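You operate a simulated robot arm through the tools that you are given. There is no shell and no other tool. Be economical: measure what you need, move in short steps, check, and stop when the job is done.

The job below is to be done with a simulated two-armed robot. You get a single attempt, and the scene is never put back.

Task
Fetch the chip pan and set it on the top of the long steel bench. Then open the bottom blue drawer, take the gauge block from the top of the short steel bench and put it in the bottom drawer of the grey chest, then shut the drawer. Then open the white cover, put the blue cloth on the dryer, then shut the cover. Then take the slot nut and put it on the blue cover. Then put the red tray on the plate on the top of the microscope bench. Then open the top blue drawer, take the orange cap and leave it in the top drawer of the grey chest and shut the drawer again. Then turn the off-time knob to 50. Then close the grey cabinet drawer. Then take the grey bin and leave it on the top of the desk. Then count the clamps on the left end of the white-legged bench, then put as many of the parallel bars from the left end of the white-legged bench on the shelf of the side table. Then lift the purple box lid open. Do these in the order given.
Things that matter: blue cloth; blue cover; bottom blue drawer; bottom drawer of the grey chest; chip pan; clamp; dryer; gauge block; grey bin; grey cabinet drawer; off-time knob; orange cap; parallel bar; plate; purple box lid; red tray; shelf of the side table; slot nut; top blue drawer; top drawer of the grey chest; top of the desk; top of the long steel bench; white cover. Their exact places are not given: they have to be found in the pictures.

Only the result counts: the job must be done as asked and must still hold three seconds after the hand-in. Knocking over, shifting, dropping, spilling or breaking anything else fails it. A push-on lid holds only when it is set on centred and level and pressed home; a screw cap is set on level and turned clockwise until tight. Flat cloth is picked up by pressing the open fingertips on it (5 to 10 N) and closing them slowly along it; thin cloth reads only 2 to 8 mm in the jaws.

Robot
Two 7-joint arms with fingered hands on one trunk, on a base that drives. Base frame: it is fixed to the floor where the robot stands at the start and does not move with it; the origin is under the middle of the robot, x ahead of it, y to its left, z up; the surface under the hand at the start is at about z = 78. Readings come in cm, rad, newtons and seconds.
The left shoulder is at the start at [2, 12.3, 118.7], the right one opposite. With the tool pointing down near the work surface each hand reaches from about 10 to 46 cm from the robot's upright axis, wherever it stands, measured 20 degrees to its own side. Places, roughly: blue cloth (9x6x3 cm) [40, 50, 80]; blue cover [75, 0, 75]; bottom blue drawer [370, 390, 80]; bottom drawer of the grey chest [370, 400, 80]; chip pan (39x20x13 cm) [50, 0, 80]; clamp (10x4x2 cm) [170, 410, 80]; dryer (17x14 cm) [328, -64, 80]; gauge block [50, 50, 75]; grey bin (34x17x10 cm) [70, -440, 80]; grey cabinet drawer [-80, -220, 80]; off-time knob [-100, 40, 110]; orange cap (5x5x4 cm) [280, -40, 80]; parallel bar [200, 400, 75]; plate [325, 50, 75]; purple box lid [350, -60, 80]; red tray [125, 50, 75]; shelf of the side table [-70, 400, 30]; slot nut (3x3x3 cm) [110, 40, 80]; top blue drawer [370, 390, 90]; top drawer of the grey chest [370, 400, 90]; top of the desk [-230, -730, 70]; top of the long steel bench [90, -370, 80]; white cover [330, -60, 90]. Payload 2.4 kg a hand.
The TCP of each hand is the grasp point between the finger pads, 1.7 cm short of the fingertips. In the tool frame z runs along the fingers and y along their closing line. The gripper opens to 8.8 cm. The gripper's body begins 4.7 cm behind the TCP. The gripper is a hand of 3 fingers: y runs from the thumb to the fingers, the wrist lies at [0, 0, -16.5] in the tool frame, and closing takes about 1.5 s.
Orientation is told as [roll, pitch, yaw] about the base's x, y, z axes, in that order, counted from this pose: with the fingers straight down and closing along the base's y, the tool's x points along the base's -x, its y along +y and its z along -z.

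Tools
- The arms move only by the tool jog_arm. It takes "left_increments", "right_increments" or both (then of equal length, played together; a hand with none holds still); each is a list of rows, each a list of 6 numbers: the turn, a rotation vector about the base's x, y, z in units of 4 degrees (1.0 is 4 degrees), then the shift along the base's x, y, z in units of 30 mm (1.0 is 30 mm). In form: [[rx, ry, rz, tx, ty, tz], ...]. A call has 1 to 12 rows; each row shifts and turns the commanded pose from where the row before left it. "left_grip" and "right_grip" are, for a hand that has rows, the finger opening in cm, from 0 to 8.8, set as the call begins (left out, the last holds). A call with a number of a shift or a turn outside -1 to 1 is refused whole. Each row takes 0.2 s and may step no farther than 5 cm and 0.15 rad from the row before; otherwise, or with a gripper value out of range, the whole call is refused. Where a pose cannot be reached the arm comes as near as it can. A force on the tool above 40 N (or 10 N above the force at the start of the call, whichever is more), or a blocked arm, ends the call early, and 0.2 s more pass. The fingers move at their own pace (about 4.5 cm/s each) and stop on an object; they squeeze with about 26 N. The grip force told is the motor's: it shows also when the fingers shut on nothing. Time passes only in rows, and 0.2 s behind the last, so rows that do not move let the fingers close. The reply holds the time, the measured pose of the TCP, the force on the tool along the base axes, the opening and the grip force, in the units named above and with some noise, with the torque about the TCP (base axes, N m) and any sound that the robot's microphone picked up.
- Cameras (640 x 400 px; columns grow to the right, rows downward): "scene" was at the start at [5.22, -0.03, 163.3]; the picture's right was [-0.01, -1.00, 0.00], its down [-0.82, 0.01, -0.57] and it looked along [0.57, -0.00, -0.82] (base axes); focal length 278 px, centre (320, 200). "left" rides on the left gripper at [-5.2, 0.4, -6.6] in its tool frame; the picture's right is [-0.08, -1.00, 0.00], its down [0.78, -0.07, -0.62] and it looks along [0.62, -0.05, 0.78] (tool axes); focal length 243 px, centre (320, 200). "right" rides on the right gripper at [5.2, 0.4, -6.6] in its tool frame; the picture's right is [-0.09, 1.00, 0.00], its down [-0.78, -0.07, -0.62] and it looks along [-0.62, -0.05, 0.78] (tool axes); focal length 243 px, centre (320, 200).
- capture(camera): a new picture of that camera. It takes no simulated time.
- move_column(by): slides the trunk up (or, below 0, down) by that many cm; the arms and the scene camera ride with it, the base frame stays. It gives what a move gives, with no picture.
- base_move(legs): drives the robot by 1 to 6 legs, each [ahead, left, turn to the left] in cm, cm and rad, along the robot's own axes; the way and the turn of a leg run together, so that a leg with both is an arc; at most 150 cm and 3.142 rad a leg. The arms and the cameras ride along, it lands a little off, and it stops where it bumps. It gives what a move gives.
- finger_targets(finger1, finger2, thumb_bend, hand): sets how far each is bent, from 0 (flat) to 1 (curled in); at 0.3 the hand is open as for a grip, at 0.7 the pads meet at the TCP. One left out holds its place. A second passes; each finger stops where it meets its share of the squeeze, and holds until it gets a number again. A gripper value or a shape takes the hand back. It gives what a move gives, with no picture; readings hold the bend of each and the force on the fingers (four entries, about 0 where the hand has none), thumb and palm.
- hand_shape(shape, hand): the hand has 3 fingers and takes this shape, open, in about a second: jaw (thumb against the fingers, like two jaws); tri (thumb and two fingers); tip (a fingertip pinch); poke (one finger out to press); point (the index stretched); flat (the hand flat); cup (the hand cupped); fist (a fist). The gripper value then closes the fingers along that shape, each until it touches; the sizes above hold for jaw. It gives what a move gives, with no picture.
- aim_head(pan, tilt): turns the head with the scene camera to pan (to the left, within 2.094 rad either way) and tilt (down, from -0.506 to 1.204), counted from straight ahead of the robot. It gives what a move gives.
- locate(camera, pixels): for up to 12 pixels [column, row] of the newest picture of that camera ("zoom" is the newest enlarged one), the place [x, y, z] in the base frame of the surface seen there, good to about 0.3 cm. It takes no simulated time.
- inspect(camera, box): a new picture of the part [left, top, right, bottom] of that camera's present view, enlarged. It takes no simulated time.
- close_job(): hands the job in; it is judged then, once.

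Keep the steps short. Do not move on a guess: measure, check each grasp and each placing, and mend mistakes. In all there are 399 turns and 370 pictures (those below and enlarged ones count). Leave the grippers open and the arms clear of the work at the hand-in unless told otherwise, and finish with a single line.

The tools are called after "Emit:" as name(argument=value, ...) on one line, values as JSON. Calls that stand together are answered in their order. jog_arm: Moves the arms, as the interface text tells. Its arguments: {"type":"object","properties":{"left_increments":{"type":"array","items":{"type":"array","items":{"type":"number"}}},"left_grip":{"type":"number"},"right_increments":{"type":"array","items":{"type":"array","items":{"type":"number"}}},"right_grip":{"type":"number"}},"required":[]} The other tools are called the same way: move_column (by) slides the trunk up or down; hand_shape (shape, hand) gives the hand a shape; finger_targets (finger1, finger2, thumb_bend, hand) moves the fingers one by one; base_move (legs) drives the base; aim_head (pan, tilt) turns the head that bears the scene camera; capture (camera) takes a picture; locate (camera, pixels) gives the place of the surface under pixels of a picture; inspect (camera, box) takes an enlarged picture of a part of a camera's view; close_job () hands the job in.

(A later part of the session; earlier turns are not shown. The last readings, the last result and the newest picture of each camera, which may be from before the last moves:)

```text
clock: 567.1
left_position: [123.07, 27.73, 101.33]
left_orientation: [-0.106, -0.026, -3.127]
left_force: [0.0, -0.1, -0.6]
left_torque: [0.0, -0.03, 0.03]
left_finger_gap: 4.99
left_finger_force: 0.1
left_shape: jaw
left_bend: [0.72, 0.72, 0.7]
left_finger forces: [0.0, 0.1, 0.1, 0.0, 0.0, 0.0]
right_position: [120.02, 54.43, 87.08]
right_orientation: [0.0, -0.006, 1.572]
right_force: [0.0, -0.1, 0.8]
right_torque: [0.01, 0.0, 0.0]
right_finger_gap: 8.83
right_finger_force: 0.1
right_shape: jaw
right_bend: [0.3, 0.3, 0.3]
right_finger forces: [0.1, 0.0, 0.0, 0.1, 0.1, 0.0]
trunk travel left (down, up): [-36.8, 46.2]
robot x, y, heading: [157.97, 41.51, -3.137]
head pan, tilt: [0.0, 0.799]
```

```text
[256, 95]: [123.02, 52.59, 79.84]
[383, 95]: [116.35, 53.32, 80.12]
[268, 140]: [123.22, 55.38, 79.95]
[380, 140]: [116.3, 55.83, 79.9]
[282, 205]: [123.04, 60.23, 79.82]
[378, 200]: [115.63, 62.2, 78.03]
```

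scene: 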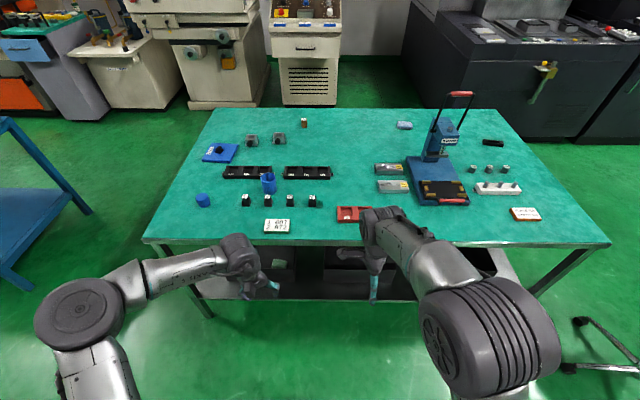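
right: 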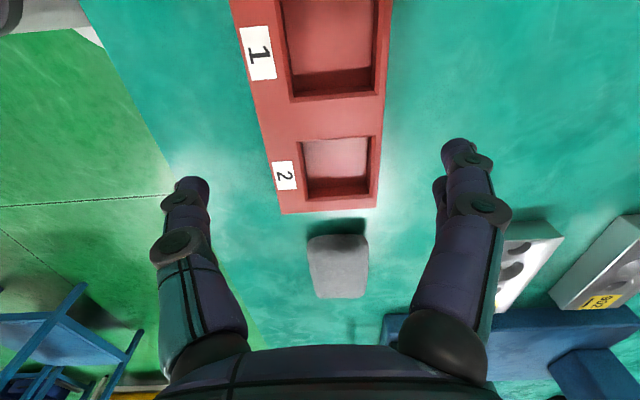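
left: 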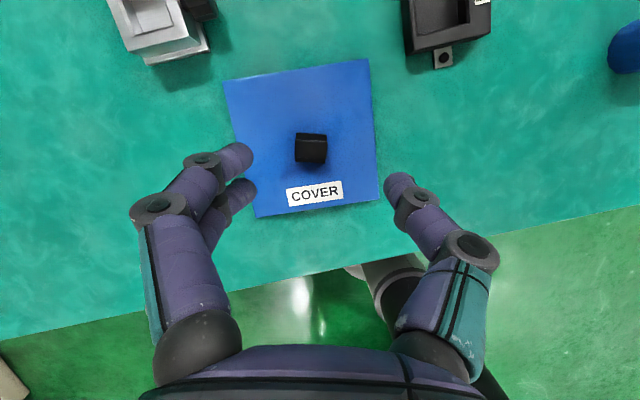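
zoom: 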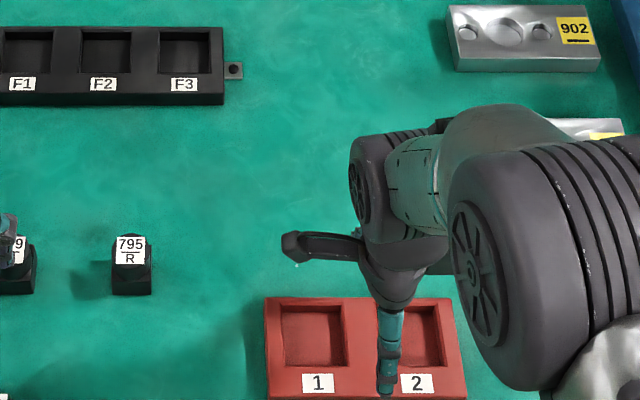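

Emit:
jog_arm(right_increments=[[0, 0, 0, -0.1, 0, -0.7], [0, 0, 0, 0, 0, -0.7], [0, 0, 0, 0, 0, -0.6], [0, 0, 0, 0, 0, -0.35]])

Emit:
jog_arm(right_increments=[[0, 0, 0, 0, 0, 0], [0, 0, 0, 0, 0, 0], [0, 0, 0, 0, 0, 0], [0, 0, 0, 0, 0, 0]], right_grip=0)

Emit:
capture(camera="right")

```text
clock: 568.1
left_position: [123.15, 27.83, 101.28]
left_orientation: [-0.105, -0.026, -3.126]
left_force: [0.8, -0.6, -0.5]
left_torque: [0.05, -0.02, 0.01]
left_finger_gap: 4.99
left_finger_force: 0.1
left_shape: jaw
left_bend: [0.72, 0.72, 0.7]
left_finger forces: [0.0, 0.0, 0.0, 0.1, 0.1, 0.1]
right_position: [119.59, 54.44, 79.93]
right_orientation: [0.002, -0.006, 1.576]
right_force: [0.3, -0.5, -0.7]
right_torque: [0.01, 0.0, -0.02]
right_finger_gap: 8.79
right_finger_force: 0.1
right_shape: jaw
right_bend: [0.3, 0.3, 0.3]
right_finger forces: [0.0, 0.0, 0.0, 0.0, 0.1, 0.0]
trunk travel left (down, up): [-36.8, 46.2]
robot x, y, heading: [157.94, 41.07, -3.137]
head pan, tilt: [0.0, 0.799]
```

```text
clock: 569.1
left_position: [123.17, 27.79, 101.38]
left_orientation: [-0.105, -0.026, -3.126]
left_force: [0.1, 0.1, -0.2]
left_torque: [0.0, -0.01, -0.02]
left_finger_gap: 4.94
left_finger_force: 0.0
left_shape: jaw
left_bend: [0.72, 0.72, 0.7]
left_finger forces: [0.0, 0.1, 0.1, 0.0, 0.0, 0.0]
right_position: [119.56, 54.38, 80.01]
right_orientation: [0.001, -0.006, 1.572]
right_force: [0.3, 0.2, 1.1]
right_torque: [-0.03, -0.02, 0.01]
right_finger_gap: 6.77
right_finger_force: 25.9
right_shape: jaw
right_bend: [0.63, 0.63, 0.58]
right_finger forces: [11.6, 11.6, 0.0, 0.0, 23.5, 0.1]
trunk travel left (down, up): [-36.8, 46.2]
robot x, y, heading: [158.05, 41.07, -3.134]
head pan, tilt: [0.0, 0.799]
```

```text
224 pictures are left
```

right: 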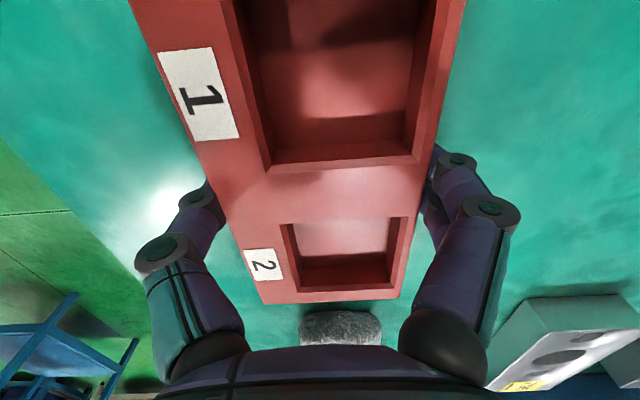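

Gripped (6.8 cm, 26 N). Lift 3 cm and check.

Emit:
jog_arm(right_increments=[[0, 0, 0, 0, 0, 0.4], [0, 0, 0, 0, 0, 0.6], [0, 0, 0, 0, 0, 0.6]])

Emit:
inspect(camera="scene", box=[290, 230, 420, 330])

```text
clock: 569.9
left_position: [123.16, 27.75, 101.3]
left_orientation: [-0.104, -0.027, -3.125]
left_force: [0.3, -0.5, -0.2]
left_torque: [-0.05, 0.0, 0.01]
left_finger_gap: 4.97
left_finger_force: 0.1
left_shape: jaw
left_bend: [0.72, 0.72, 0.7]
left_finger forces: [0.0, 0.0, 0.0, 0.1, 0.0, 0.1]
right_position: [119.61, 54.4, 84.84]
right_orientation: [0.0, -0.005, 1.574]
right_force: [0.8, 0.9, -0.1]
right_torque: [-0.02, -0.02, -0.03]
right_finger_gap: 6.75
right_finger_force: 26.3
right_shape: jaw
right_bend: [0.63, 0.63, 0.58]
right_finger forces: [11.8, 11.7, 0.0, 0.0, 23.4, 0.1]
trunk travel left (down, up): [-36.8, 46.2]
robot x, y, heading: [158.38, 41.48, -3.138]
head pan, tilt: [0.0, 0.799]
```

```text
4.00 times, centred on (355, 280) of scene
```

zoom: 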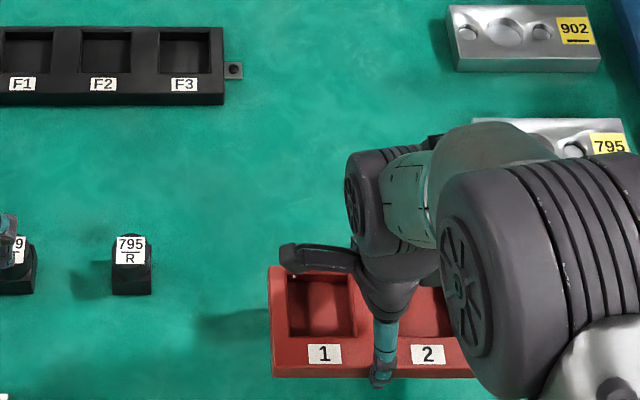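

Lifted level. Raise, back away and drive around the +y end of the microscope bench to its far side, looking for the plate.

Emit:
move_column(by=12)

Emit:
base_move(legs=[[-67, 0, 0], [0, -87, 0], [-110, 0, 0], [-70, 0, 0], [0, 60, 0]])

Emit:
aim_head(pan=0.1, tilt=0.75)

Emit:
capture(camera="scene")

```text
clock: 571.4
left_position: [123.13, 27.68, 113.43]
left_orientation: [-0.105, -0.025, -3.128]
left_force: [-0.4, 0.3, 0.1]
left_torque: [0.01, 0.0, -0.01]
left_finger_gap: 4.94
left_finger_force: 0.0
left_shape: jaw
left_bend: [0.72, 0.72, 0.7]
left_finger forces: [0.0, 0.0, 0.1, 0.0, 0.1, 0.1]
right_position: [119.59, 54.35, 96.91]
right_orientation: [0.001, -0.002, 1.572]
right_force: [0.4, 0.3, -1.1]
right_torque: [-0.01, 0.01, -0.02]
right_finger_gap: 6.75
right_finger_force: 25.6
right_shape: jaw
right_bend: [0.63, 0.63, 0.58]
right_finger forces: [11.8, 11.8, 0.0, 0.1, 23.4, 0.0]
trunk travel left (down, up): [-48.8, 34.2]
robot x, y, heading: [157.89, 41.05, -3.132]
head pan, tilt: [0.0, 0.799]
```

```text
clock: 590.9
left_position: [368.6, 56.12, 113.42]
left_orientation: [-0.108, -0.027, -3.126]
left_force: [-0.5, -0.1, -0.3]
left_torque: [0.01, 0.0, 0.02]
left_finger_gap: 4.98
left_finger_force: 0.1
left_shape: jaw
left_bend: [0.72, 0.72, 0.7]
left_finger forces: [0.1, 0.0, 0.0, 0.0, 0.0, 0.0]
right_position: [365.11, 82.85, 96.82]
right_orientation: [0.001, -0.006, 1.575]
right_force: [0.2, -0.6, -1.4]
right_torque: [0.0, 0.02, 0.01]
right_finger_gap: 6.74
right_finger_force: 26.0
right_shape: jaw
right_bend: [0.63, 0.63, 0.58]
right_finger forces: [11.7, 11.7, 0.0, 0.0, 23.5, 0.1]
trunk travel left (down, up): [-48.8, 34.2]
robot x, y, heading: [403.78, 69.72, -3.139]
head pan, tilt: [0.0, 0.799]
```

```text
clock: 591.5
left_position: [368.87, 56.33, 113.26]
left_orientation: [-0.105, -0.025, -3.124]
left_force: [-0.6, 0.0, -0.7]
left_torque: [-0.01, 0.0, -0.03]
left_finger_gap: 4.98
left_finger_force: 0.0
left_shape: jaw
left_bend: [0.72, 0.72, 0.7]
left_finger forces: [0.0, 0.0, 0.1, 0.0, 0.1, 0.0]
right_position: [365.16, 82.9, 96.86]
right_orientation: [0.001, -0.005, 1.574]
right_force: [-0.6, 0.3, -1.3]
right_torque: [0.02, 0.0, 0.01]
right_finger_gap: 6.71
right_finger_force: 26.0
right_shape: jaw
right_bend: [0.63, 0.63, 0.58]
right_finger forces: [11.7, 11.7, 0.0, 0.0, 23.5, 0.0]
trunk travel left (down, up): [-48.8, 34.2]
robot x, y, heading: [403.49, 69.69, -3.129]
head pan, tilt: [0.099, 0.75]
```

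```text
222 pictures are left
```

scene: 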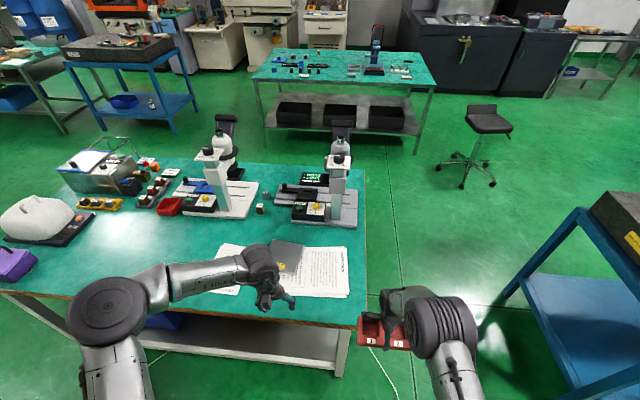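

Emit:
inspect(camera="scene", box=[190, 180, 390, 320])

Emit:
locate(camera="scene", pixels=[[275, 240], [303, 246], [272, 258], [297, 272], [287, 252], [230, 245], [347, 248], [345, 295], [365, 325], [363, 165]])

```text
2.86 times, centred on (290, 250) of scene
```

zoom: 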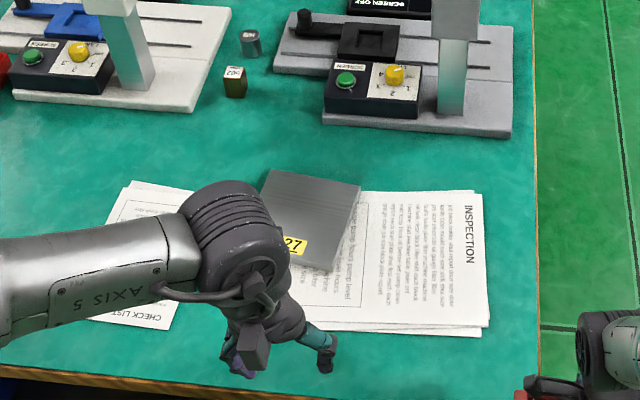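

```text
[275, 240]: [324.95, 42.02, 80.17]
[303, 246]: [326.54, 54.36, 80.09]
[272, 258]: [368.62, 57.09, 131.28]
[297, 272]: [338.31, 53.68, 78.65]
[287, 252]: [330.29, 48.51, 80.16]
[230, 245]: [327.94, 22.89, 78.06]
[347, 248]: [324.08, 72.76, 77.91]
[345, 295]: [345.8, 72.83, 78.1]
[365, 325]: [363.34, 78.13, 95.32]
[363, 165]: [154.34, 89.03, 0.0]
```

The plate is the grey metal plate on the papers, x 324–338, y 41–54.5, top 80.2, centre ≈ (331,48). Drive into position.

Emit:
base_move(legs=[[0, 35, -0.008], [22, 0, 0]])

Emit:
base_move(legs=[[4, 0, 0]])

Emit:
capture(camera="scene")

```text
clock: 595.1
left_position: [346.62, 21.51, 113.26]
left_orientation: [-0.106, -0.024, -3.136]
left_force: [-0.1, -0.4, -0.8]
left_torque: [0.01, -0.02, -0.02]
left_finger_gap: 4.98
left_finger_force: 0.0
left_shape: jaw
left_bend: [0.72, 0.72, 0.7]
left_finger forces: [0.0, 0.0, 0.0, 0.0, 0.1, 0.0]
right_position: [343.45, 48.29, 96.85]
right_orientation: [0.0, -0.004, 1.564]
right_force: [-0.2, -0.2, 0.5]
right_torque: [0.01, 0.0, 0.02]
right_finger_gap: 6.74
right_finger_force: 25.9
right_shape: jaw
right_bend: [0.63, 0.63, 0.58]
right_finger forces: [11.7, 11.7, 0.0, 0.0, 23.5, 0.0]
trunk travel left (down, up): [-48.8, 34.2]
robot x, y, heading: [382.02, 34.79, 3.14]
head pan, tilt: [0.099, 0.75]
```

```text
clock: 596.0
left_position: [342.57, 21.65, 113.3]
left_orientation: [-0.105, -0.024, -3.135]
left_force: [0.1, -0.5, 0.2]
left_torque: [0.0, -0.04, 0.01]
left_finger_gap: 4.97
left_finger_force: 0.0
left_shape: jaw
left_bend: [0.72, 0.72, 0.7]
left_finger forces: [0.0, 0.0, 0.0, 0.0, 0.1, 0.0]
right_position: [339.19, 48.33, 96.79]
right_orientation: [-0.003, -0.004, 1.563]
right_force: [-0.3, 0.3, -1.3]
right_torque: [0.0, 0.0, 0.01]
right_finger_gap: 6.72
right_finger_force: 26.0
right_shape: jaw
right_bend: [0.63, 0.63, 0.58]
right_finger forces: [11.8, 11.7, 0.0, 0.0, 23.5, 0.0]
trunk travel left (down, up): [-48.8, 34.2]
robot x, y, heading: [377.97, 34.97, 3.139]
head pan, tilt: [0.099, 0.75]
```

```text
220 pictures are left
```

scene: 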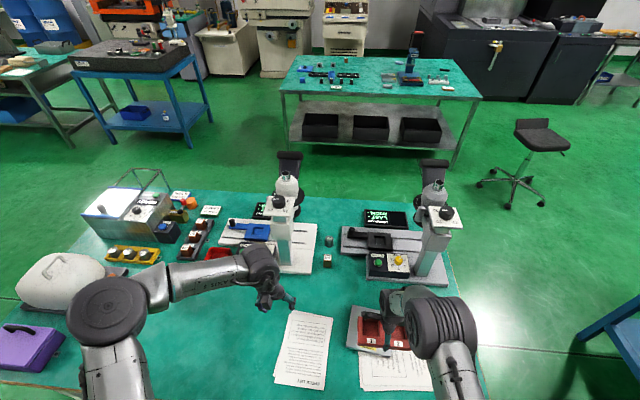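

Emit:
jog_arm(right_increments=[[0, 0, 0, -0.7, 0, 1], [0, 0, 0, -0.7, 0, 1], [0, 0, 0, -0.7, 0, 1], [0, 0, 0, -0.6, 0, 0]])

Emit:
move_column(by=-19)

Emit:
inspect(camera="scene", box=[260, 190, 480, 340])

Emit:
capture(camera="right")

```text
clock: 597.0
left_position: [342.79, 21.49, 113.33]
left_orientation: [-0.103, -0.025, -3.134]
left_force: [-0.3, 0.7, 0.0]
left_torque: [-0.01, -0.02, 0.0]
left_finger_gap: 4.93
left_finger_force: 0.0
left_shape: jaw
left_bend: [0.72, 0.72, 0.7]
left_finger forces: [0.0, 0.0, 0.1, 0.0, 0.0, 0.1]
right_position: [331.2, 48.23, 105.96]
right_orientation: [0.001, -0.004, 1.564]
right_force: [0.3, 0.1, -0.9]
right_torque: [0.08, 0.02, 0.02]
right_finger_gap: 6.73
right_finger_force: 25.9
right_shape: jaw
right_bend: [0.63, 0.63, 0.58]
right_finger forces: [11.6, 11.7, 0.0, 0.0, 23.3, 0.0]
trunk travel left (down, up): [-48.8, 34.2]
robot x, y, heading: [377.81, 35.02, 3.141]
head pan, tilt: [0.099, 0.75]
```

```text
clock: 599.0
left_position: [342.8, 21.6, 94.31]
left_orientation: [-0.105, -0.025, -3.134]
left_force: [0.1, -1.1, -0.4]
left_torque: [0.04, -0.02, -0.03]
left_finger_gap: 4.99
left_finger_force: 0.1
left_shape: jaw
left_bend: [0.72, 0.72, 0.7]
left_finger forces: [0.1, 0.0, 0.1, 0.1, 0.0, 0.0]
right_position: [331.34, 48.31, 86.93]
right_orientation: [0.0, -0.004, 1.564]
right_force: [0.1, -0.1, -0.1]
right_torque: [-0.02, -0.01, 0.02]
right_finger_gap: 6.75
right_finger_force: 25.7
right_shape: jaw
right_bend: [0.63, 0.63, 0.58]
right_finger forces: [11.7, 11.6, 0.1, 0.1, 23.3, 0.0]
trunk travel left (down, up): [-29.8, 53.2]
robot x, y, heading: [377.89, 34.32, 3.141]
head pan, tilt: [0.099, 0.75]
```

```text
2.67 times, centred on (370, 265) of scene
```

zoom: 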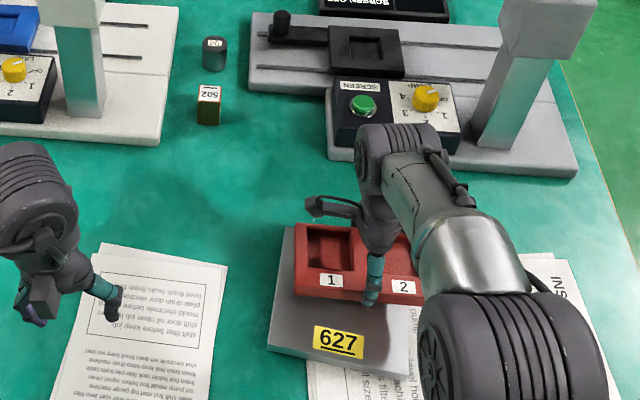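

```text
218 pictures are left
```

right: 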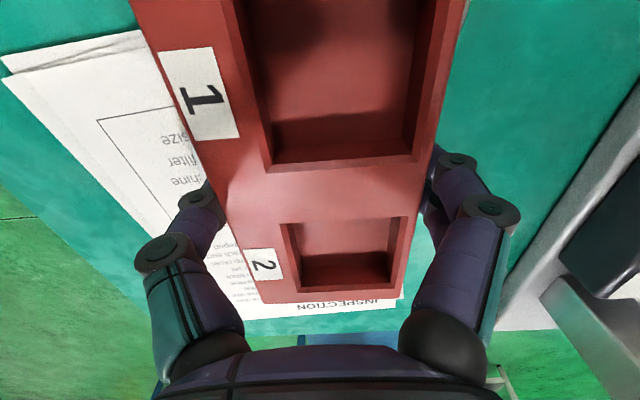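

Emit:
locate(camera="zoom", pixels=[[286, 232], [270, 340], [404, 365], [340, 340], [290, 290], [405, 320], [330, 280], [385, 305]])

```text
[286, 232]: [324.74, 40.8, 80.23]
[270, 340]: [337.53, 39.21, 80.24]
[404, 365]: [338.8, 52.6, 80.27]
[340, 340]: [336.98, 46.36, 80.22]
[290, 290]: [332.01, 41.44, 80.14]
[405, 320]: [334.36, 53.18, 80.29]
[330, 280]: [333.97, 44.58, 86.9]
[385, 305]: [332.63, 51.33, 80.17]
```

Plate centre ≈ (331.8, 46.7). Shift −1.4 in y, lower.

Emit:
jog_arm(right_increments=[[0, 0, 0.4, 0.12, -0.25, 0], [0, 0, 0.4, 0.1, -0.25, 0], [0, 0, 0, 0, 0, -0.6], [0, 0, 0, 0, 0, -0.6]])

Emit:
jog_arm(right_increments=[[0, 0, 0, 0, 0, -0.2], [0, 0, 0, 0, 0, -0.15]])

```text
clock: 600.0
left_position: [342.74, 21.62, 94.36]
left_orientation: [-0.105, -0.027, -3.135]
left_force: [-0.1, -0.5, -0.4]
left_torque: [-0.04, 0.02, 0.02]
left_finger_gap: 4.97
left_finger_force: 0.0
left_shape: jaw
left_bend: [0.72, 0.72, 0.7]
left_finger forces: [0.0, 0.0, 0.0, 0.0, 0.0, 0.0]
right_position: [331.9, 46.62, 83.36]
right_orientation: [0.002, -0.006, 1.619]
right_force: [-0.2, 0.0, -1.6]
right_torque: [0.01, 0.01, 0.0]
right_finger_gap: 6.74
right_finger_force: 26.3
right_shape: jaw
right_bend: [0.63, 0.63, 0.58]
right_finger forces: [11.7, 11.7, 0.1, 0.0, 23.5, 0.1]
trunk travel left (down, up): [-29.8, 53.2]
robot x, y, heading: [377.9, 35.12, 3.139]
head pan, tilt: [0.099, 0.75]
```

```text
clock: 600.6
left_position: [342.73, 21.57, 94.26]
left_orientation: [-0.106, -0.027, -3.136]
left_force: [-0.5, -0.3, -0.6]
left_torque: [0.01, -0.01, -0.02]
left_finger_gap: 4.96
left_finger_force: 0.0
left_shape: jaw
left_bend: [0.72, 0.72, 0.7]
left_finger forces: [0.0, 0.1, 0.0, 0.1, 0.1, 0.0]
right_position: [331.96, 46.81, 82.19]
right_orientation: [0.001, -0.005, 1.62]
right_force: [-0.7, -0.6, -0.2]
right_torque: [0.01, 0.02, 0.04]
right_finger_gap: 6.73
right_finger_force: 26.0
right_shape: jaw
right_bend: [0.63, 0.63, 0.58]
right_finger forces: [11.7, 11.7, 0.0, 0.0, 23.5, 0.0]
trunk travel left (down, up): [-29.8, 53.2]
robot x, y, heading: [377.66, 35.15, 3.143]
head pan, tilt: [0.099, 0.75]
```

Emit:
jog_arm(right_increments=[[0, 0, 0, 0, 0, -0.08], [0, 0, 0, 0, 0, 0]])

Emit:
jog_arm(right_increments=[[0, 0, 0, 0, 0, 0], [0, 0, 0, 0, 0, 0], [0, 0, 0, 0, 0, 0], [0, 0, 0, 0, 0, 0], [0, 0, 0, 0, 0, 0]], right_grip=8.6)

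Emit:
capture(camera="right")

```text
clock: 601.2
left_position: [342.72, 21.46, 94.32]
left_orientation: [-0.106, -0.026, -3.134]
left_force: [0.3, 0.1, 0.2]
left_torque: [0.02, 0.01, -0.01]
left_finger_gap: 4.94
left_finger_force: 0.0
left_shape: jaw
left_bend: [0.72, 0.72, 0.7]
left_finger forces: [0.0, 0.0, 0.0, 0.0, 0.0, 0.0]
right_position: [332.04, 46.8, 82.0]
right_orientation: [0.0, -0.004, 1.619]
right_force: [-0.3, 0.7, 4.8]
right_torque: [0.02, 0.0, -0.01]
right_finger_gap: 6.72
right_finger_force: 26.0
right_shape: jaw
right_bend: [0.63, 0.63, 0.58]
right_finger forces: [12.0, 12.0, 0.0, 0.1, 23.7, 0.0]
trunk travel left (down, up): [-29.8, 53.2]
robot x, y, heading: [377.36, 34.8, 3.143]
head pan, tilt: [0.099, 0.75]
```

```text
clock: 602.4
left_position: [342.78, 21.61, 94.37]
left_orientation: [-0.106, -0.025, -3.133]
left_force: [-1.6, -0.1, -0.4]
left_torque: [-0.01, -0.03, 0.01]
left_finger_gap: 4.96
left_finger_force: 0.0
left_shape: jaw
left_bend: [0.72, 0.72, 0.7]
left_finger forces: [0.0, 0.1, 0.0, 0.0, 0.0, 0.0]
right_position: [331.91, 46.65, 82.01]
right_orientation: [0.0, -0.005, 1.619]
right_force: [-0.8, 0.2, -0.4]
right_torque: [0.02, -0.01, 0.01]
right_finger_gap: 8.58
right_finger_force: 0.2
right_shape: jaw
right_bend: [0.35, 0.35, 0.33]
right_finger forces: [0.1, 0.0, 0.1, 0.0, 0.0, 0.0]
trunk travel left (down, up): [-29.8, 53.2]
robot x, y, heading: [377.89, 35.05, 3.14]
head pan, tilt: [0.099, 0.75]
```

```text
217 pictures are left
```

right: 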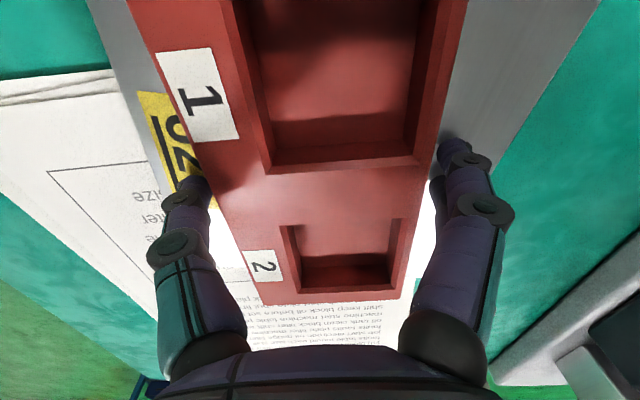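

Tray is on the plate. Rise and back off.

Emit:
move_column(by=16)

Emit:
base_move(legs=[[-30, 0, 0]])

Emit:
inspect(camera="scene", box=[240, 160, 440, 300])

```text
clock: 604.3
left_position: [342.74, 21.51, 110.42]
left_orientation: [-0.106, -0.025, -3.135]
left_force: [-1.0, -1.2, 0.3]
left_torque: [-0.05, 0.01, 0.01]
left_finger_gap: 4.98
left_finger_force: 0.2
left_shape: jaw
left_bend: [0.72, 0.72, 0.7]
left_finger forces: [0.1, 0.1, 0.0, 0.0, 0.0, 0.0]
right_position: [331.97, 46.92, 97.99]
right_orientation: [0.001, -0.004, 1.62]
right_force: [1.1, -0.6, 0.6]
right_torque: [0.03, 0.01, -0.02]
right_finger_gap: 8.59
right_finger_force: 0.0
right_shape: jaw
right_bend: [0.35, 0.35, 0.33]
right_finger forces: [0.1, 0.0, 0.0, 0.1, 0.0, 0.0]
trunk travel left (down, up): [-45.8, 37.2]
robot x, y, heading: [377.92, 34.65, 3.139]
head pan, tilt: [0.099, 0.75]
```

```text
clock: 606.3
left_position: [373.16, 21.54, 110.34]
left_orientation: [-0.104, -0.027, -3.135]
left_force: [0.7, -0.3, 0.2]
left_torque: [0.03, -0.01, 0.0]
left_finger_gap: 4.98
left_finger_force: 0.0
left_shape: jaw
left_bend: [0.72, 0.72, 0.7]
left_finger forces: [0.0, 0.0, 0.0, 0.0, 0.0, 0.0]
right_position: [362.37, 46.74, 98.06]
right_orientation: [0.002, -0.005, 1.617]
right_force: [0.6, 1.0, 0.2]
right_torque: [0.0, 0.02, -0.02]
right_finger_gap: 8.59
right_finger_force: 0.0
right_shape: jaw
right_bend: [0.35, 0.35, 0.33]
right_finger forces: [0.0, 0.0, 0.0, 0.1, 0.1, 0.0]
trunk travel left (down, up): [-45.8, 37.2]
robot x, y, heading: [407.65, 35.1, 3.137]
head pan, tilt: [0.099, 0.75]
```

```text
2.86 times, centred on (340, 230) of scene
```

zoom: 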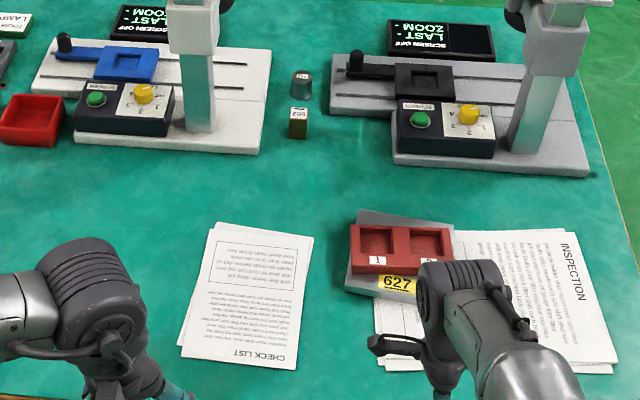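

Tray placed. Next, the top drawer: drive to the chest, facing +y.

Emit:
base_move(legs=[[0, 0, -1.567], [95, 0, 0], [0, 25, 0], [85, 0, 0], [80, 0, 0], [0, 25, 0]])

Emit:
aim_head(pan=-0.1, tilt=0.75)

Emit:
jog_arm(right_increments=[[1, 0, -0.2, 0, 0, 0.1], [1, 0, -0.2, 0, 0, 0.1], [1, 0, -0.2, 0, 0, 0.1], [1, 0, -0.2, 0, 0, 0.1], [1, 0, 0, 0, 0, 0], [1, 0, 0, 0, 0, 0], [1, 0, 0, 0, 0, 0], [1, 0, 0, 0, 0, 0], [1, 0, 0, 0, 0, 0], [1, 0, 0, 0, 0, 0], [1, 0, 0, 0, 0, 0], [1, 0, 0, 0, 0, 0]], right_grip=4)

Emit:
capture(camera="scene")

```text
clock: 626.0
left_position: [344.28, 330.57, 110.28]
left_orientation: [-0.106, -0.026, 1.586]
left_force: [-0.6, 0.2, 0.0]
left_torque: [-0.03, 0.03, 0.03]
left_finger_gap: 4.97
left_finger_force: 0.1
left_shape: jaw
left_bend: [0.72, 0.72, 0.7]
left_finger forces: [0.0, 0.0, 0.0, 0.0, 0.0, 0.0]
right_position: [369.29, 341.59, 97.83]
right_orientation: [0.001, -0.005, 0.055]
right_force: [-0.7, -0.1, 0.5]
right_torque: [0.0, -0.02, -0.01]
right_finger_gap: 8.57
right_finger_force: 0.1
right_shape: jaw
right_bend: [0.35, 0.35, 0.33]
right_finger forces: [0.0, 0.0, 0.0, 0.1, 0.0, 0.1]
trunk travel left (down, up): [-45.8, 37.2]
robot x, y, heading: [358.0, 295.72, 1.579]
head pan, tilt: [0.099, 0.75]
```

```text
clock: 626.7
left_position: [344.37, 330.46, 110.4]
left_orientation: [-0.104, -0.027, 1.587]
left_force: [0.0, 0.4, 0.8]
left_torque: [0.04, 0.02, 0.02]
left_finger_gap: 4.97
left_finger_force: 0.0
left_shape: jaw
left_bend: [0.72, 0.72, 0.7]
left_finger forces: [0.1, 0.0, 0.0, 0.0, 0.0, 0.0]
right_position: [369.44, 341.36, 97.96]
right_orientation: [0.0, -0.005, 0.055]
right_force: [-0.1, 0.2, -0.9]
right_torque: [0.01, 0.04, -0.01]
right_finger_gap: 8.56
right_finger_force: 0.1
right_shape: jaw
right_bend: [0.35, 0.35, 0.33]
right_finger forces: [0.0, 0.0, 0.0, 0.0, 0.0, 0.0]
trunk travel left (down, up): [-45.8, 37.2]
robot x, y, heading: [357.89, 295.49, 1.573]
head pan, tilt: [-0.099, 0.75]
```

```text
clock: 629.3
left_position: [344.38, 330.61, 110.36]
left_orientation: [-0.105, -0.026, 1.586]
left_force: [-0.5, 0.5, -0.8]
left_torque: [0.0, -0.02, 0.02]
left_finger_gap: 4.96
left_finger_force: 0.0
left_shape: jaw
left_bend: [0.72, 0.72, 0.7]
left_finger forces: [0.0, 0.0, 0.1, 0.0, 0.1, 0.1]
right_position: [369.44, 341.47, 99.27]
right_orientation: [0.841, -0.008, -0.008]
right_force: [0.4, 0.3, 0.0]
right_torque: [0.0, 0.02, 0.0]
right_finger_gap: 4.04
right_finger_force: 0.0
right_shape: jaw
right_bend: [0.73, 0.73, 0.7]
right_finger forces: [0.0, 0.0, 0.1, 0.0, 0.0, 0.0]
trunk travel left (down, up): [-45.8, 37.2]
robot x, y, heading: [358.01, 296.01, 1.576]
head pan, tilt: [-0.099, 0.75]
```

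```text
215 pictures are left
```

scene: 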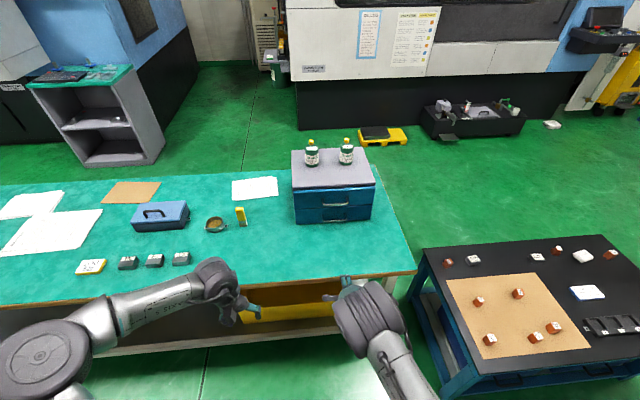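

Emit:
base_move(legs=[[28, 0, -0.004]])

Emit:
jog_arm(right_increments=[[0, 0, 0, 0.3, 0, 0.9], [0, 0, 0, 0.3, 0, 0.9], [0, 0, 0, 0.2, 0, 0.9], [0, 0, 0, 0, 0, 0.9]])

Emit:
move_column(by=-12)

Emit:
capture(camera="right")

Emit:
inspect(camera="scene", box=[250, 170, 450, 310])

```text
clock: 631.3
left_position: [344.34, 358.76, 110.3]
left_orientation: [-0.105, -0.025, 1.584]
left_force: [-0.4, 0.1, 0.7]
left_torque: [0.02, 0.02, -0.05]
left_finger_gap: 4.97
left_finger_force: 0.1
left_shape: jaw
left_bend: [0.72, 0.72, 0.7]
left_finger forces: [0.1, 0.0, 0.0, 0.0, 0.0, 0.0]
right_position: [369.4, 369.59, 99.17]
right_orientation: [0.836, -0.008, -0.009]
right_force: [-0.4, -0.2, 0.7]
right_torque: [0.04, 0.0, 0.01]
right_finger_gap: 4.03
right_finger_force: 0.2
right_shape: jaw
right_bend: [0.73, 0.73, 0.7]
right_finger forces: [0.0, 0.0, 0.0, 0.1, 0.0, 0.0]
trunk travel left (down, up): [-45.8, 37.2]
robot x, y, heading: [357.43, 323.65, 1.574]
head pan, tilt: [-0.099, 0.75]
```

```text
clock: 632.3
left_position: [344.28, 358.43, 110.35]
left_orientation: [-0.105, -0.026, 1.583]
left_force: [-0.4, -0.7, -0.2]
left_torque: [0.06, 0.0, 0.02]
left_finger_gap: 4.95
left_finger_force: 0.0
left_shape: jaw
left_bend: [0.72, 0.72, 0.7]
left_finger forces: [0.1, 0.0, 0.0, 0.1, 0.0, 0.0]
right_position: [371.91, 369.36, 109.93]
right_orientation: [0.838, -0.009, -0.01]
right_force: [-0.2, 0.8, 0.2]
right_torque: [0.05, 0.0, 0.01]
right_finger_gap: 4.03
right_finger_force: 0.0
right_shape: jaw
right_bend: [0.73, 0.73, 0.7]
right_finger forces: [0.0, 0.0, 0.1, 0.1, 0.1, 0.0]
trunk travel left (down, up): [-45.8, 37.2]
robot x, y, heading: [357.4, 323.61, 1.568]
head pan, tilt: [-0.099, 0.75]
```

```text
clock: 633.8
left_position: [344.23, 358.59, 98.28]
left_orientation: [-0.105, -0.026, 1.584]
left_force: [0.4, 0.0, -0.5]
left_torque: [-0.01, 0.03, 0.01]
left_finger_gap: 4.96
left_finger_force: 0.1
left_shape: jaw
left_bend: [0.72, 0.72, 0.7]
left_finger forces: [0.0, 0.1, 0.0, 0.1, 0.0, 0.0]
right_position: [371.83, 369.52, 97.92]
right_orientation: [0.838, -0.009, -0.008]
right_force: [0.0, 0.3, 0.4]
right_torque: [-0.01, -0.02, 0.01]
right_finger_gap: 4.07
right_finger_force: 0.0
right_shape: jaw
right_bend: [0.73, 0.73, 0.7]
right_finger forces: [0.1, 0.0, 0.0, 0.1, 0.0, 0.1]
trunk travel left (down, up): [-33.8, 49.2]
robot x, y, heading: [357.71, 323.53, 1.577]
head pan, tilt: [-0.099, 0.75]
```

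```text
214 pictures are left
```

right: 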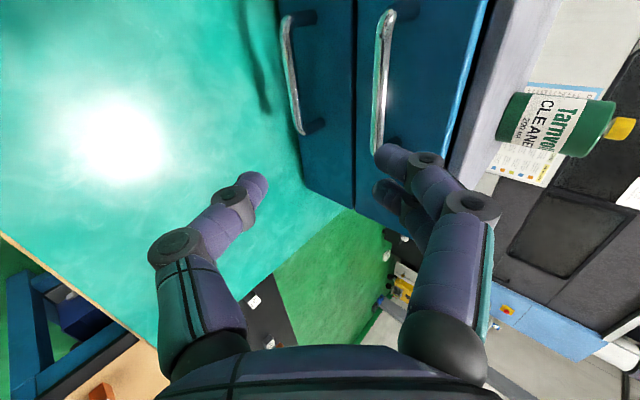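

```text
2.86 times, centred on (350, 240) of scene
```

zoom: 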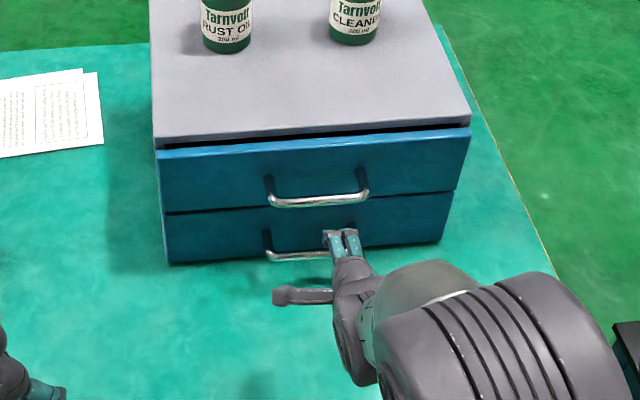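

Emit:
jog_arm(right_increments=[[0, 0, 0, 0.03, 0.75, 0.1], [0, 0, 0, 0.03, 0.75, 0], [0, 0, 0, 0, 0.7, -0.1]])

Emit:
capture(camera="right")

Emit:
locate(camera="right", pixels=[[330, 60], [335, 120], [338, 160], [330, 100]])

```text
clock: 634.6
left_position: [344.28, 358.6, 98.33]
left_orientation: [-0.105, -0.027, 1.585]
left_force: [0.2, -0.3, 0.0]
left_torque: [0.0, -0.01, -0.01]
left_finger_gap: 4.95
left_finger_force: 0.0
left_shape: jaw
left_bend: [0.72, 0.72, 0.7]
left_finger forces: [0.0, 0.0, 0.0, 0.0, 0.1, 0.0]
right_position: [371.91, 376.09, 98.12]
right_orientation: [0.838, -0.009, -0.011]
right_force: [-0.3, 0.5, 0.0]
right_torque: [0.0, -0.01, -0.03]
right_finger_gap: 4.05
right_finger_force: 0.1
right_shape: jaw
right_bend: [0.73, 0.73, 0.7]
right_finger forces: [0.0, 0.1, 0.0, 0.0, 0.1, 0.0]
trunk travel left (down, up): [-33.8, 49.2]
robot x, y, heading: [357.78, 323.95, 1.575]
head pan, tilt: [-0.099, 0.75]
```

```text
212 pictures are left
```

right: 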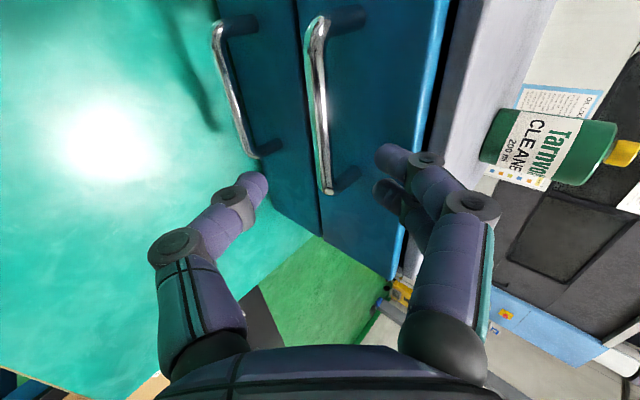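

```text
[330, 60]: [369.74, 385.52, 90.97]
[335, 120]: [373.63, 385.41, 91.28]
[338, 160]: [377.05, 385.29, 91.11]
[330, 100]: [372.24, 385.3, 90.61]
```

Bar centred on the axis. Advance and close.

Emit:
jog_arm(right_increments=[[0, 0, 0, 0, 0.57, -0.53], [0, 0, 0, 0, 0.57, -0.53], [0, 0, 0, 0, 0.57, -0.53]])

Emit:
capture(camera="right")

```text
clock: 635.4
left_position: [344.26, 358.59, 98.4]
left_orientation: [-0.104, -0.028, 1.584]
left_force: [0.6, 0.5, 0.5]
left_torque: [-0.01, -0.01, 0.01]
left_finger_gap: 5.0
left_finger_force: 0.0
left_shape: jaw
left_bend: [0.72, 0.72, 0.7]
left_finger forces: [0.1, 0.0, 0.0, 0.0, 0.1, 0.0]
right_position: [371.82, 381.27, 93.22]
right_orientation: [0.838, -0.006, -0.012]
right_force: [0.3, 0.2, -0.1]
right_torque: [-0.01, 0.02, -0.01]
right_finger_gap: 4.04
right_finger_force: 0.1
right_shape: jaw
right_bend: [0.73, 0.73, 0.7]
right_finger forces: [0.0, 0.0, 0.1, 0.0, 0.1, 0.1]
trunk travel left (down, up): [-33.8, 49.2]
robot x, y, heading: [357.25, 323.69, 1.576]
head pan, tilt: [-0.099, 0.75]
```

```text
211 pictures are left
```

right: 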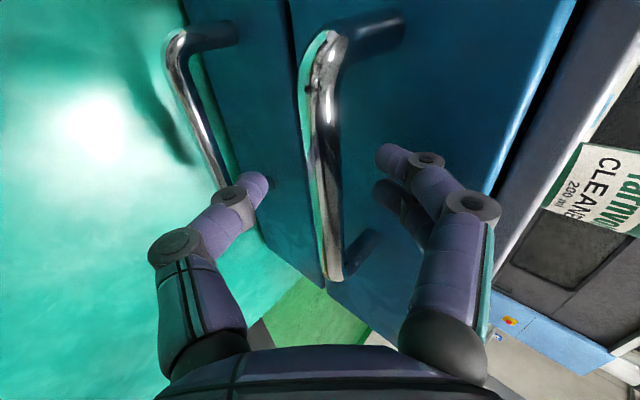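

Emit:
jog_arm(right_increments=[[0, 0, 0, 0, 0, 0], [0, 0, 0, 0, 0, 0], [0, 0, 0, 0, 0, 0], [0, 0, 0, 0, 0, 0], [0, 0, 0, 0, 0, 0], [0, 0, 0, 0, 0, 0]], right_grip=0)

Emit:
jog_arm(right_increments=[[0, 0, 0, 0, -0.5, 0], [0, 0, 0, 0, -0.7, 0], [0, 0, 0, 0, -0.7, 0], [0, 0, 0, 0, -0.7, 0], [0, 0, 0, 0, -0.7, 0], [0, 0, 0, 0, -0.7, 0]])

Emit:
capture(camera="scene")

```text
clock: 636.8
left_position: [344.15, 358.6, 98.33]
left_orientation: [-0.106, -0.023, 1.585]
left_force: [-0.3, 0.8, -0.5]
left_torque: [-0.02, -0.03, 0.01]
left_finger_gap: 4.96
left_finger_force: 0.0
left_shape: jaw
left_bend: [0.72, 0.72, 0.7]
left_finger forces: [0.0, 0.1, 0.1, 0.1, 0.1, 0.0]
right_position: [371.85, 381.24, 92.99]
right_orientation: [0.834, -0.008, -0.011]
right_force: [-0.5, 0.8, -13.9]
right_torque: [0.0, 0.01, 0.0]
right_finger_gap: 0.0
right_finger_force: 25.9
right_shape: jaw
right_bend: [0.72, 0.72, 0.73]
right_finger forces: [8.4, 8.5, 0.0, 0.1, 25.3, 0.0]
trunk travel left (down, up): [-33.8, 49.2]
robot x, y, heading: [357.82, 323.53, 1.575]
head pan, tilt: [-0.099, 0.75]
```

```text
clock: 638.2
left_position: [344.36, 358.73, 98.33]
left_orientation: [-0.105, -0.025, 1.584]
left_force: [-0.1, 0.8, -0.2]
left_torque: [-0.01, 0.01, -0.01]
left_finger_gap: 4.95
left_finger_force: 0.1
left_shape: jaw
left_bend: [0.72, 0.72, 0.7]
left_finger forces: [0.0, 0.1, 0.0, 0.1, 0.0, 0.0]
right_position: [371.98, 369.15, 93.16]
right_orientation: [0.836, -0.008, -0.011]
right_force: [-3.7, 0.9, -20.4]
right_torque: [-0.08, 0.0, 0.02]
right_finger_gap: 0.0
right_finger_force: 26.0
right_shape: jaw
right_bend: [0.72, 0.72, 0.73]
right_finger forces: [9.6, 9.6, 0.0, 0.1, 27.3, 0.1]
trunk travel left (down, up): [-33.8, 49.2]
robot x, y, heading: [357.74, 323.47, 1.576]
head pan, tilt: [-0.099, 0.75]
```

```text
210 pictures are left
```

scene: 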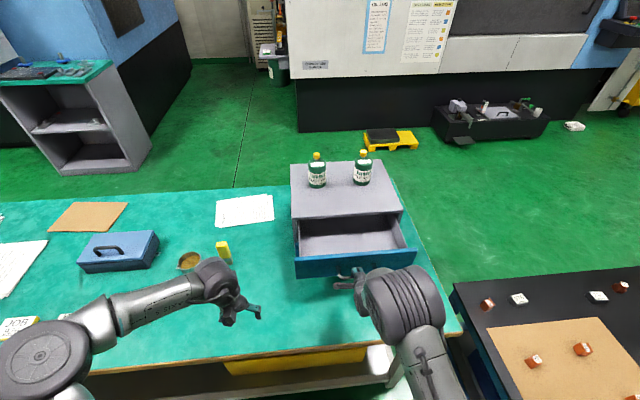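

Emit:
jog_arm(right_increments=[[0, 0, 0, 0, -0.6, 0.1], [0, 0, 0, 0, -0.6, 0]])

Emit:
jog_arm(right_increments=[[0, 0, 0, 0, 0, 0], [0, 0, 0, 0, 0, 0], [0, 0, 0, 0, 0, 0], [0, 0, 0, 0, 0, 0], [0, 0, 0, 0, -0.45, 0.4], [0, 0, 0, 0, -0.45, 0.4], [0, 0, 0, 0, -0.45, 0.4], [0, 0, 0, 0, 0, 0.8]], right_grip=4.5)

Emit:
base_move(legs=[[-28, 0, 0]])

Emit:
inspect(camera="scene", box=[230, 130, 430, 270])

```text
clock: 638.8
left_position: [344.38, 358.72, 98.29]
left_orientation: [-0.105, -0.024, 1.584]
left_force: [0.0, -0.7, 0.6]
left_torque: [0.01, 0.03, 0.02]
left_finger_gap: 4.96
left_finger_force: 0.1
left_shape: jaw
left_bend: [0.72, 0.72, 0.7]
left_finger forces: [0.1, 0.0, 0.0, 0.0, 0.1, 0.0]
right_position: [372.18, 365.65, 93.27]
right_orientation: [0.833, -0.007, -0.011]
right_force: [-2.9, 0.4, -31.4]
right_torque: [-0.02, -0.02, -0.01]
right_finger_gap: 0.01
right_finger_force: 26.3
right_shape: jaw
right_bend: [0.71, 0.71, 0.68]
right_finger forces: [10.8, 10.7, 0.0, 0.0, 31.0, 0.0]
trunk travel left (down, up): [-33.8, 49.2]
robot x, y, heading: [357.5, 324.19, 1.569]
head pan, tilt: [-0.099, 0.75]
```

```text
clock: 640.6
left_position: [344.16, 358.53, 98.32]
left_orientation: [-0.105, -0.026, 1.583]
left_force: [0.0, -0.4, 0.2]
left_torque: [0.01, 0.02, 0.02]
left_finger_gap: 4.96
left_finger_force: 0.1
left_shape: jaw
left_bend: [0.72, 0.72, 0.7]
left_finger forces: [0.1, 0.1, 0.0, 0.0, 0.0, 0.0]
right_position: [372.0, 361.48, 99.65]
right_orientation: [0.836, -0.008, -0.011]
right_force: [0.1, 0.0, -0.2]
right_torque: [-0.01, 0.02, 0.0]
right_finger_gap: 4.45
right_finger_force: 0.0
right_shape: jaw
right_bend: [0.73, 0.73, 0.7]
right_finger forces: [0.0, 0.0, 0.1, 0.1, 0.0, 0.0]
trunk travel left (down, up): [-33.8, 49.2]
robot x, y, heading: [357.37, 323.57, 1.57]
head pan, tilt: [-0.099, 0.75]
```

```text
clock: 642.5
left_position: [344.29, 330.32, 98.37]
left_orientation: [-0.105, -0.025, 1.585]
left_force: [0.4, -1.0, 0.1]
left_torque: [-0.01, -0.04, -0.04]
left_finger_gap: 4.97
left_finger_force: 0.1
left_shape: jaw
left_bend: [0.72, 0.72, 0.7]
left_finger forces: [0.0, 0.1, 0.1, 0.0, 0.1, 0.0]
right_position: [372.12, 333.51, 99.68]
right_orientation: [0.839, -0.009, -0.011]
right_force: [-0.4, 0.1, 0.0]
right_torque: [-0.01, -0.03, 0.0]
right_finger_gap: 4.45
right_finger_force: 0.2
right_shape: jaw
right_bend: [0.73, 0.73, 0.7]
right_finger forces: [0.0, 0.0, 0.0, 0.0, 0.0, 0.1]
trunk travel left (down, up): [-33.8, 49.2]
robot x, y, heading: [357.79, 295.62, 1.576]
head pan, tilt: [-0.099, 0.75]
```

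```text
2.86 times, centred on (330, 200) of scene
```

zoom: 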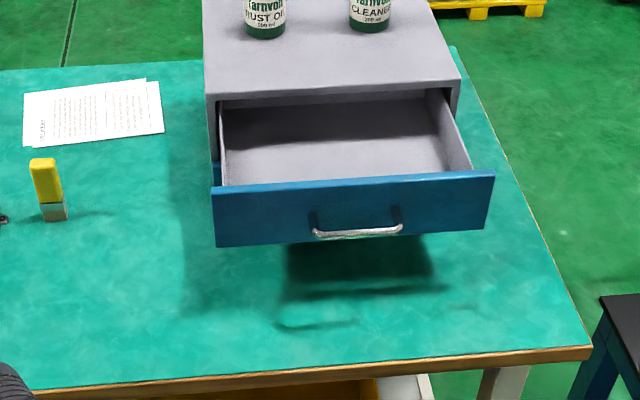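

Emit:
locate(camera="zoom", pixels=[[300, 165], [350, 215], [350, 178], [380, 150], [355, 232], [228, 185], [470, 170]])

Emit:
base_move(legs=[[0, 120, 0], [-145, 0, 0], [-145, 0, 0], [-50, 0, 0], [0, 0, -1.575]])

Emit:
aim_head(pan=0, tilt=0.7)

Emit:
capture(camera="scene")

```text
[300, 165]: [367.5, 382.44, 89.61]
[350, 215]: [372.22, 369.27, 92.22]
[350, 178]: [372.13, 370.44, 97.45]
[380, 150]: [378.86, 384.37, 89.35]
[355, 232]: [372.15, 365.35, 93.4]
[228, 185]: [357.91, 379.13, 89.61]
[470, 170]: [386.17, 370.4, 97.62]
```

```text
clock: 668.6
left_position: [276.2, -31.99, 98.31]
left_orientation: [-0.104, -0.025, 0.045]
left_force: [-0.4, 0.0, -0.8]
left_torque: [0.0, 0.01, 0.0]
left_finger_gap: 4.95
left_finger_force: 0.1
left_shape: jaw
left_bend: [0.72, 0.72, 0.7]
left_finger forces: [0.0, 0.0, 0.0, 0.1, 0.0, 0.1]
right_position: [280.07, -59.77, 99.59]
right_orientation: [0.838, -0.01, -1.552]
right_force: [-0.2, -0.6, 0.2]
right_torque: [0.0, 0.0, -0.01]
right_finger_gap: 4.47
right_finger_force: 0.0
right_shape: jaw
right_bend: [0.73, 0.73, 0.7]
right_finger forces: [0.0, 0.0, 0.1, 0.0, 0.1, 0.0]
trunk travel left (down, up): [-33.8, 49.2]
robot x, y, heading: [241.84, -46.46, 0.028]
head pan, tilt: [-0.099, 0.75]
```

```text
clock: 669.3
left_position: [276.24, -32.0, 98.17]
left_orientation: [-0.104, -0.027, 0.044]
left_force: [0.8, 0.4, 0.2]
left_torque: [0.01, 0.02, -0.04]
left_finger_gap: 4.98
left_finger_force: 0.0
left_shape: jaw
left_bend: [0.72, 0.72, 0.7]
left_finger forces: [0.0, 0.0, 0.0, 0.0, 0.0, 0.0]
right_position: [280.08, -59.71, 99.62]
right_orientation: [0.837, -0.009, -1.553]
right_force: [0.4, -0.1, -0.2]
right_torque: [-0.01, 0.02, -0.02]
right_finger_gap: 4.45
right_finger_force: 0.1
right_shape: jaw
right_bend: [0.73, 0.73, 0.7]
right_finger forces: [0.1, 0.0, 0.1, 0.0, 0.1, 0.0]
trunk travel left (down, up): [-33.8, 49.2]
robot x, y, heading: [241.43, -46.66, 0.031]
head pan, tilt: [0.0, 0.7]
```

```text
208 pictures are left
```

scene: 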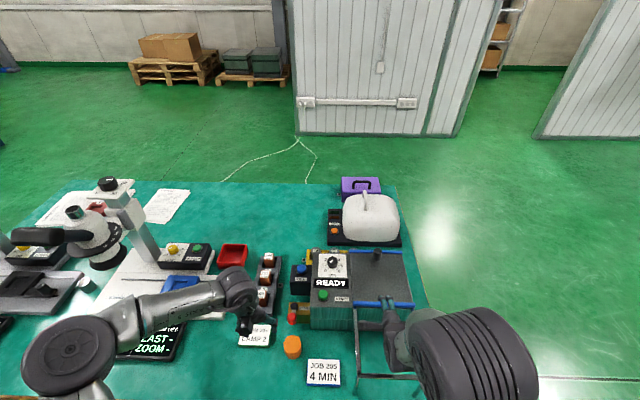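

The robot is at the bench; the orange cap is at px (292,345). Straighten the left hand above it and look.

Emit:
locate(camera="scene", pixels=[[292, 340], [284, 352], [300, 352], [292, 358], [258, 335], [320, 362], [292, 318], [242, 350]])

Emit:
jog_arm(left_increments=[[0.8, 0.3, -0.3, 0.3, -0.6, 0], [0.8, 0.3, -0.3, 0.3, -0.6, 0], [0, 0, 0, 0.3, -0.6, 0]], left_grip=8.8)

Emit:
capture(camera="left")

```text
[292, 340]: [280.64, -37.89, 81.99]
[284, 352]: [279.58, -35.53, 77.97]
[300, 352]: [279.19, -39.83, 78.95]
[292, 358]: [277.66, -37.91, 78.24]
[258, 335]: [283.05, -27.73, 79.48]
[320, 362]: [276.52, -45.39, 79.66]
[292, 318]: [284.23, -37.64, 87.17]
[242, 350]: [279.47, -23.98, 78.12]
```

```text
clock: 670.1
left_position: [279.01, -37.49, 98.31]
left_orientation: [0.008, 0.013, -0.001]
left_force: [-0.3, -1.1, -1.0]
left_torque: [0.04, 0.01, -0.02]
left_finger_gap: 8.8
left_finger_force: 0.0
left_shape: jaw
left_bend: [0.3, 0.3, 0.3]
left_finger forces: [0.1, 0.0, 0.1, 0.1, 0.1, 0.0]
right_position: [280.15, -59.65, 99.54]
right_orientation: [0.836, -0.009, -1.551]
right_force: [0.1, -0.8, 0.0]
right_torque: [0.01, -0.02, 0.0]
right_finger_gap: 4.45
right_finger_force: 0.0
right_shape: jaw
right_bend: [0.73, 0.73, 0.7]
right_finger forces: [0.0, 0.0, 0.0, 0.0, 0.1, 0.1]
trunk travel left (down, up): [-33.8, 49.2]
robot x, y, heading: [241.89, -46.54, 0.035]
head pan, tilt: [0.0, 0.7]
```

```text
207 pictures are left
```

left: 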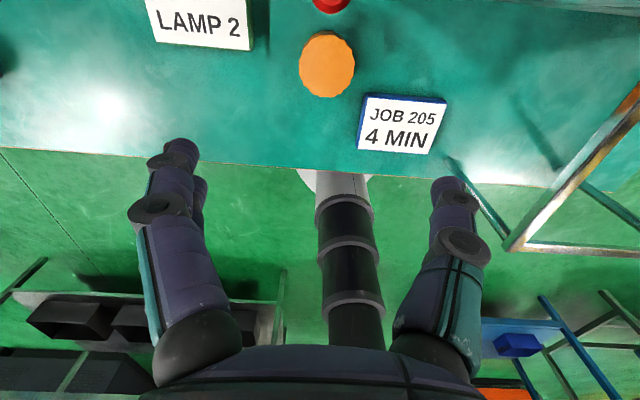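

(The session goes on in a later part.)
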